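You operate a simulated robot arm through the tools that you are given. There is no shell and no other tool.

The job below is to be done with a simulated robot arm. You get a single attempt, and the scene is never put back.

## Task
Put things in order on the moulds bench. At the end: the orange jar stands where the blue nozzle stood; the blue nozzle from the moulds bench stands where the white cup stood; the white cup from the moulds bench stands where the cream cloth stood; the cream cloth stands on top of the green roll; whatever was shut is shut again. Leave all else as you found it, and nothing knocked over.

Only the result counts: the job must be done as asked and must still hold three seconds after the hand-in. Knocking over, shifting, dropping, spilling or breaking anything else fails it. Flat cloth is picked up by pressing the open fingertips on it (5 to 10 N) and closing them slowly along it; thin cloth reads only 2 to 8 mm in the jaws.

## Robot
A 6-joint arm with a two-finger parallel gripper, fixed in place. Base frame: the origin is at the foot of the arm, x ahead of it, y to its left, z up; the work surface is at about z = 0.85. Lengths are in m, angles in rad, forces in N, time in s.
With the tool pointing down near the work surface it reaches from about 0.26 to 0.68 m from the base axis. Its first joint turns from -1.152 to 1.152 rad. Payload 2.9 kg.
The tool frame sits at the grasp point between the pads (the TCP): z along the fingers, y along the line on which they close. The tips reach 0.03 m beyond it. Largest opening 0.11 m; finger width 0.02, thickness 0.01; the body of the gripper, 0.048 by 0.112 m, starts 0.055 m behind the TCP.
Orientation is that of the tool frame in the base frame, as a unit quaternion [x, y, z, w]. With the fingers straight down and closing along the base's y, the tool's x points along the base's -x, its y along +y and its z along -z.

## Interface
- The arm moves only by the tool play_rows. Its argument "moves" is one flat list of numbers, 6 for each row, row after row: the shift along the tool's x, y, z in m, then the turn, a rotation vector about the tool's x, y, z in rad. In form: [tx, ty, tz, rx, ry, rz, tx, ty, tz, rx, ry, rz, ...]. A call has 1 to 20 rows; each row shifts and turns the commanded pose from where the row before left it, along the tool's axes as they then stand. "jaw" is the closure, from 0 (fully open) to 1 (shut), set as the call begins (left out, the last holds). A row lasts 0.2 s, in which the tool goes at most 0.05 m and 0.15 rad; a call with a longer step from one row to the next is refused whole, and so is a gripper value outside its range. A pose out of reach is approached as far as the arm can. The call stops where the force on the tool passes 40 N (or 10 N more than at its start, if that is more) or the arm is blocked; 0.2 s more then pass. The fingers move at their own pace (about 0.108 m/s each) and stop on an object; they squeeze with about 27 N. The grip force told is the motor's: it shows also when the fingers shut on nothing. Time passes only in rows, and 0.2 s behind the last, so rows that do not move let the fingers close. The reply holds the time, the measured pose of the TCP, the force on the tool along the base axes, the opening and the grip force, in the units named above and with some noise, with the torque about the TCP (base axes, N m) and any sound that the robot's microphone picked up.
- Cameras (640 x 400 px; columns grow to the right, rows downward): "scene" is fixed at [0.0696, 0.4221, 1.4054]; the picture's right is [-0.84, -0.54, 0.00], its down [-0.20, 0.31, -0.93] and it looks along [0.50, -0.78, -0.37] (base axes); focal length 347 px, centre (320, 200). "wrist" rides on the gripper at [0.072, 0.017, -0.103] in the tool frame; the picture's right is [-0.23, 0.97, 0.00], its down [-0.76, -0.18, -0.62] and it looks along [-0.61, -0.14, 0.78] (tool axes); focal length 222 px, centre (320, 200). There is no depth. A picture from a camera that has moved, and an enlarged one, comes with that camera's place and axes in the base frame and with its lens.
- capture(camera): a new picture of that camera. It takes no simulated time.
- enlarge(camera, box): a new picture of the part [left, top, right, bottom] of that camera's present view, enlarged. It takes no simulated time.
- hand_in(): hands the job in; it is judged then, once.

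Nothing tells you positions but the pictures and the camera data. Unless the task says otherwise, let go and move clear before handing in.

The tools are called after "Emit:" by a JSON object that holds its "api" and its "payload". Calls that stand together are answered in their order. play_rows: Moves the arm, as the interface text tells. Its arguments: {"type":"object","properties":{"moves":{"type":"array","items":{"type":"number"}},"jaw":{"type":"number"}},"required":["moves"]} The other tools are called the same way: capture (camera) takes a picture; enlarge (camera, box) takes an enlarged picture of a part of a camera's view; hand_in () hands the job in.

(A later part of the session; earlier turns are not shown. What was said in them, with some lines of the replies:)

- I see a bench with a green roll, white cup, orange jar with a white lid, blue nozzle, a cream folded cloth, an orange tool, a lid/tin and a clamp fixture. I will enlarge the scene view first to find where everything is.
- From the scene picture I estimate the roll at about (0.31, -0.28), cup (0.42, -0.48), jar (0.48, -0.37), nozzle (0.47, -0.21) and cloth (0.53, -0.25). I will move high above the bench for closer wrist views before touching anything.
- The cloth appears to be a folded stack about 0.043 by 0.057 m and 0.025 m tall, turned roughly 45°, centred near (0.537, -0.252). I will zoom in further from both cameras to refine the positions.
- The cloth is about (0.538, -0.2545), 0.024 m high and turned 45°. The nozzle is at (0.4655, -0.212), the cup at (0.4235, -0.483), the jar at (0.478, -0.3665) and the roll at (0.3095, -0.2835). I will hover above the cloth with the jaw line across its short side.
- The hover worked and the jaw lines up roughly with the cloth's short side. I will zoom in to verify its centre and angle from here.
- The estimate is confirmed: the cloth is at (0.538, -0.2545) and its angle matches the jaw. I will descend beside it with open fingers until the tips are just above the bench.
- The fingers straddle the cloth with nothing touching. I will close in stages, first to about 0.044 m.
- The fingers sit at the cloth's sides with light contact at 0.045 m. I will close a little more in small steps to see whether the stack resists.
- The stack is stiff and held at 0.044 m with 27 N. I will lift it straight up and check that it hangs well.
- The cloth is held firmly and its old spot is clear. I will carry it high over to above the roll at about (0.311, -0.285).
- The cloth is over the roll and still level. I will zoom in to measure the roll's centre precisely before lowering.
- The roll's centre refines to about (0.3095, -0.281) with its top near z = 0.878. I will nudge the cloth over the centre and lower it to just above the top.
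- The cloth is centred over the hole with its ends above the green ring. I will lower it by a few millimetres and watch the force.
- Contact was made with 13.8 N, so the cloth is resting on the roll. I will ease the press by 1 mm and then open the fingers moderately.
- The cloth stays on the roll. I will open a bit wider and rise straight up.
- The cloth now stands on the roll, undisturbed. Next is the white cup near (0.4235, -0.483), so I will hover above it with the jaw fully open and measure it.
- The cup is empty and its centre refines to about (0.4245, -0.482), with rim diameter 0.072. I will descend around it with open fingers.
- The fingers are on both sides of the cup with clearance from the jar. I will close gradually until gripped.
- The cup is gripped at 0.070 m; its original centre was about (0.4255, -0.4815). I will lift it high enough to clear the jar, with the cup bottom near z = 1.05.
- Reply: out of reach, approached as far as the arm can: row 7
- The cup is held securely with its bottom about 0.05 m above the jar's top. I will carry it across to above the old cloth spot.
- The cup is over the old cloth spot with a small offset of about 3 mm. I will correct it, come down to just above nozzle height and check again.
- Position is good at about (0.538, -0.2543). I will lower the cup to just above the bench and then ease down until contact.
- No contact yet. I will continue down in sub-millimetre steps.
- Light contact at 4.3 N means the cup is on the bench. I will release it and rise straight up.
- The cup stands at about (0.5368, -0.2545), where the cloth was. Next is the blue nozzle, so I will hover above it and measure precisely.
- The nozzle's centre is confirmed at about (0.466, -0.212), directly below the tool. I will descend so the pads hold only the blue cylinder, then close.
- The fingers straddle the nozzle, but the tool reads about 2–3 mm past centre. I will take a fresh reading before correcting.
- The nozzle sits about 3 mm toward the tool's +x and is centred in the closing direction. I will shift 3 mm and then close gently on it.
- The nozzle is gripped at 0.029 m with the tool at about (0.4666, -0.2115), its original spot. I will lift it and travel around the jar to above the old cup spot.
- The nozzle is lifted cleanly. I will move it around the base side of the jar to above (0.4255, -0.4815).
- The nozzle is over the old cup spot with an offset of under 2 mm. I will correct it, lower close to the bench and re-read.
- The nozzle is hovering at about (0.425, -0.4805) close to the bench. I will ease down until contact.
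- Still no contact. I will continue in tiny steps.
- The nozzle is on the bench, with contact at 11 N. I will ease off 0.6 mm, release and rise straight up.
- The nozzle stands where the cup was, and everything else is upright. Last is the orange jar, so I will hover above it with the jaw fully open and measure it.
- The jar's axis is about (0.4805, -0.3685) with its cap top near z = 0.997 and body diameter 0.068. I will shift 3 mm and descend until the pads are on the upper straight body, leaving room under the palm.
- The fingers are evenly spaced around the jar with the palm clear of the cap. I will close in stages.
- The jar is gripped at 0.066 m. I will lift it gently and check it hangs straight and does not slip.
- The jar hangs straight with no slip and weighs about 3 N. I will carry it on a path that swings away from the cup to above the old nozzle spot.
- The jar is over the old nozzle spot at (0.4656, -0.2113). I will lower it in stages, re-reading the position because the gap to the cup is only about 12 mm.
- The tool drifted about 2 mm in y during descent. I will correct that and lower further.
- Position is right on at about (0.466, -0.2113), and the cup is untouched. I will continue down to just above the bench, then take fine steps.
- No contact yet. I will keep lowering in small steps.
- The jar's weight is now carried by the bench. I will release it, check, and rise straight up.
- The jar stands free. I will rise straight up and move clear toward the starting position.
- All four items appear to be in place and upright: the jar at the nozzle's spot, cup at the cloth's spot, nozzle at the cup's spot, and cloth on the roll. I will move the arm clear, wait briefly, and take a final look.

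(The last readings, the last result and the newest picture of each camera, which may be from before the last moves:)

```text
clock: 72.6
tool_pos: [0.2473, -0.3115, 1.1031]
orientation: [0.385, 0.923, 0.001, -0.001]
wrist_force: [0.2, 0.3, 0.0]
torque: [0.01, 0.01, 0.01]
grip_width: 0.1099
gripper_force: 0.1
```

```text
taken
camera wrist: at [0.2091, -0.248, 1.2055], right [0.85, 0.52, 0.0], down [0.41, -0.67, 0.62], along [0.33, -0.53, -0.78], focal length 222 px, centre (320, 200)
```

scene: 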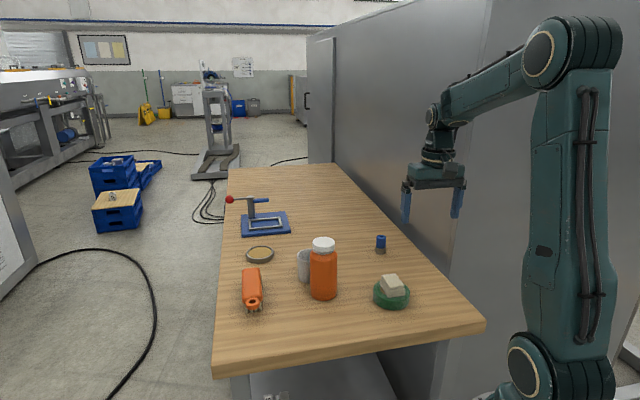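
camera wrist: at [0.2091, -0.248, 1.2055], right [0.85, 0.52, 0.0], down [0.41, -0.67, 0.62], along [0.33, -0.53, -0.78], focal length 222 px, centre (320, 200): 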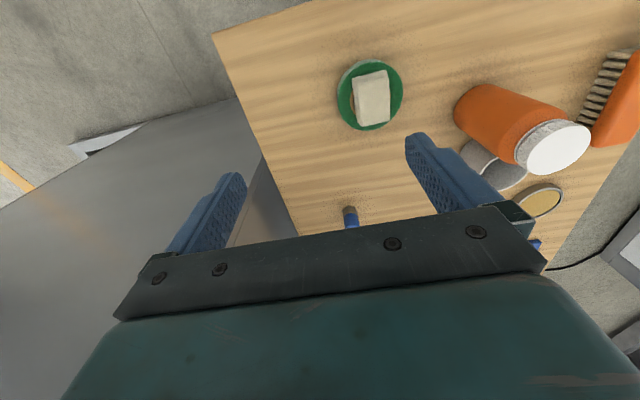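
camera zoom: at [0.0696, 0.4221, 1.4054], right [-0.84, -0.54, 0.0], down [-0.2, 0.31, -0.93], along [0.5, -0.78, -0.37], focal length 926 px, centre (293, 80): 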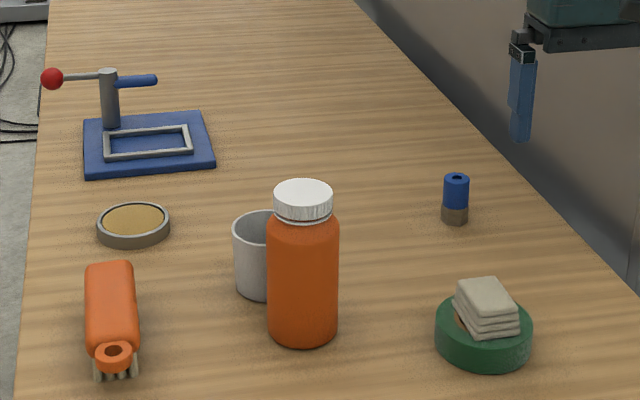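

Everything is in its intended place and upright. The jar's lid was never opened, the other items have not moved, and the arm is clear with open fingers, so I am handing in.

Emit:
{"api": "hand_in", "payload": {}}

```text
The job is handed in.
```

I moved all four items to where you asked and handed the job in. The hand-in reply gave no verdict, so I can't say whether it passed.

In the last pictures before handing in, everything was upright and the arm was clear of the bench:

| Item | Where it stands now | Position (x, y) in m |
|---|---|---|
| Cream cloth | On top of the green roll, centred over the hole | (0.31, -0.28) |
| White cup | Where the cloth stood | (0.537, -0.254) |
| Blue nozzle | Where the white cup stood | (0.425, -0.482) |
| Orange jar | Where the blue nozzle stood | (0.466, -0.211) |

- **Accuracy:** I placed each item within about 2 to 3 mm of where I judged the old spot to be. I worked those spots out from the pictures, and the estimates for the cup's old spot differed by a few millimetres.
- **Tight spot:** the jar and the cup stand close together, with a gap of about 12 mm. They did not touch while I set the jar down.
- **Shut things:** the jar's lid was never opened. I saw nothing else on the bench that I had opened or needed to shut.
- **Everything else:** the brush, the tin and the clamp fixture were not touched, and the green roll did not move when the cloth was set on it.
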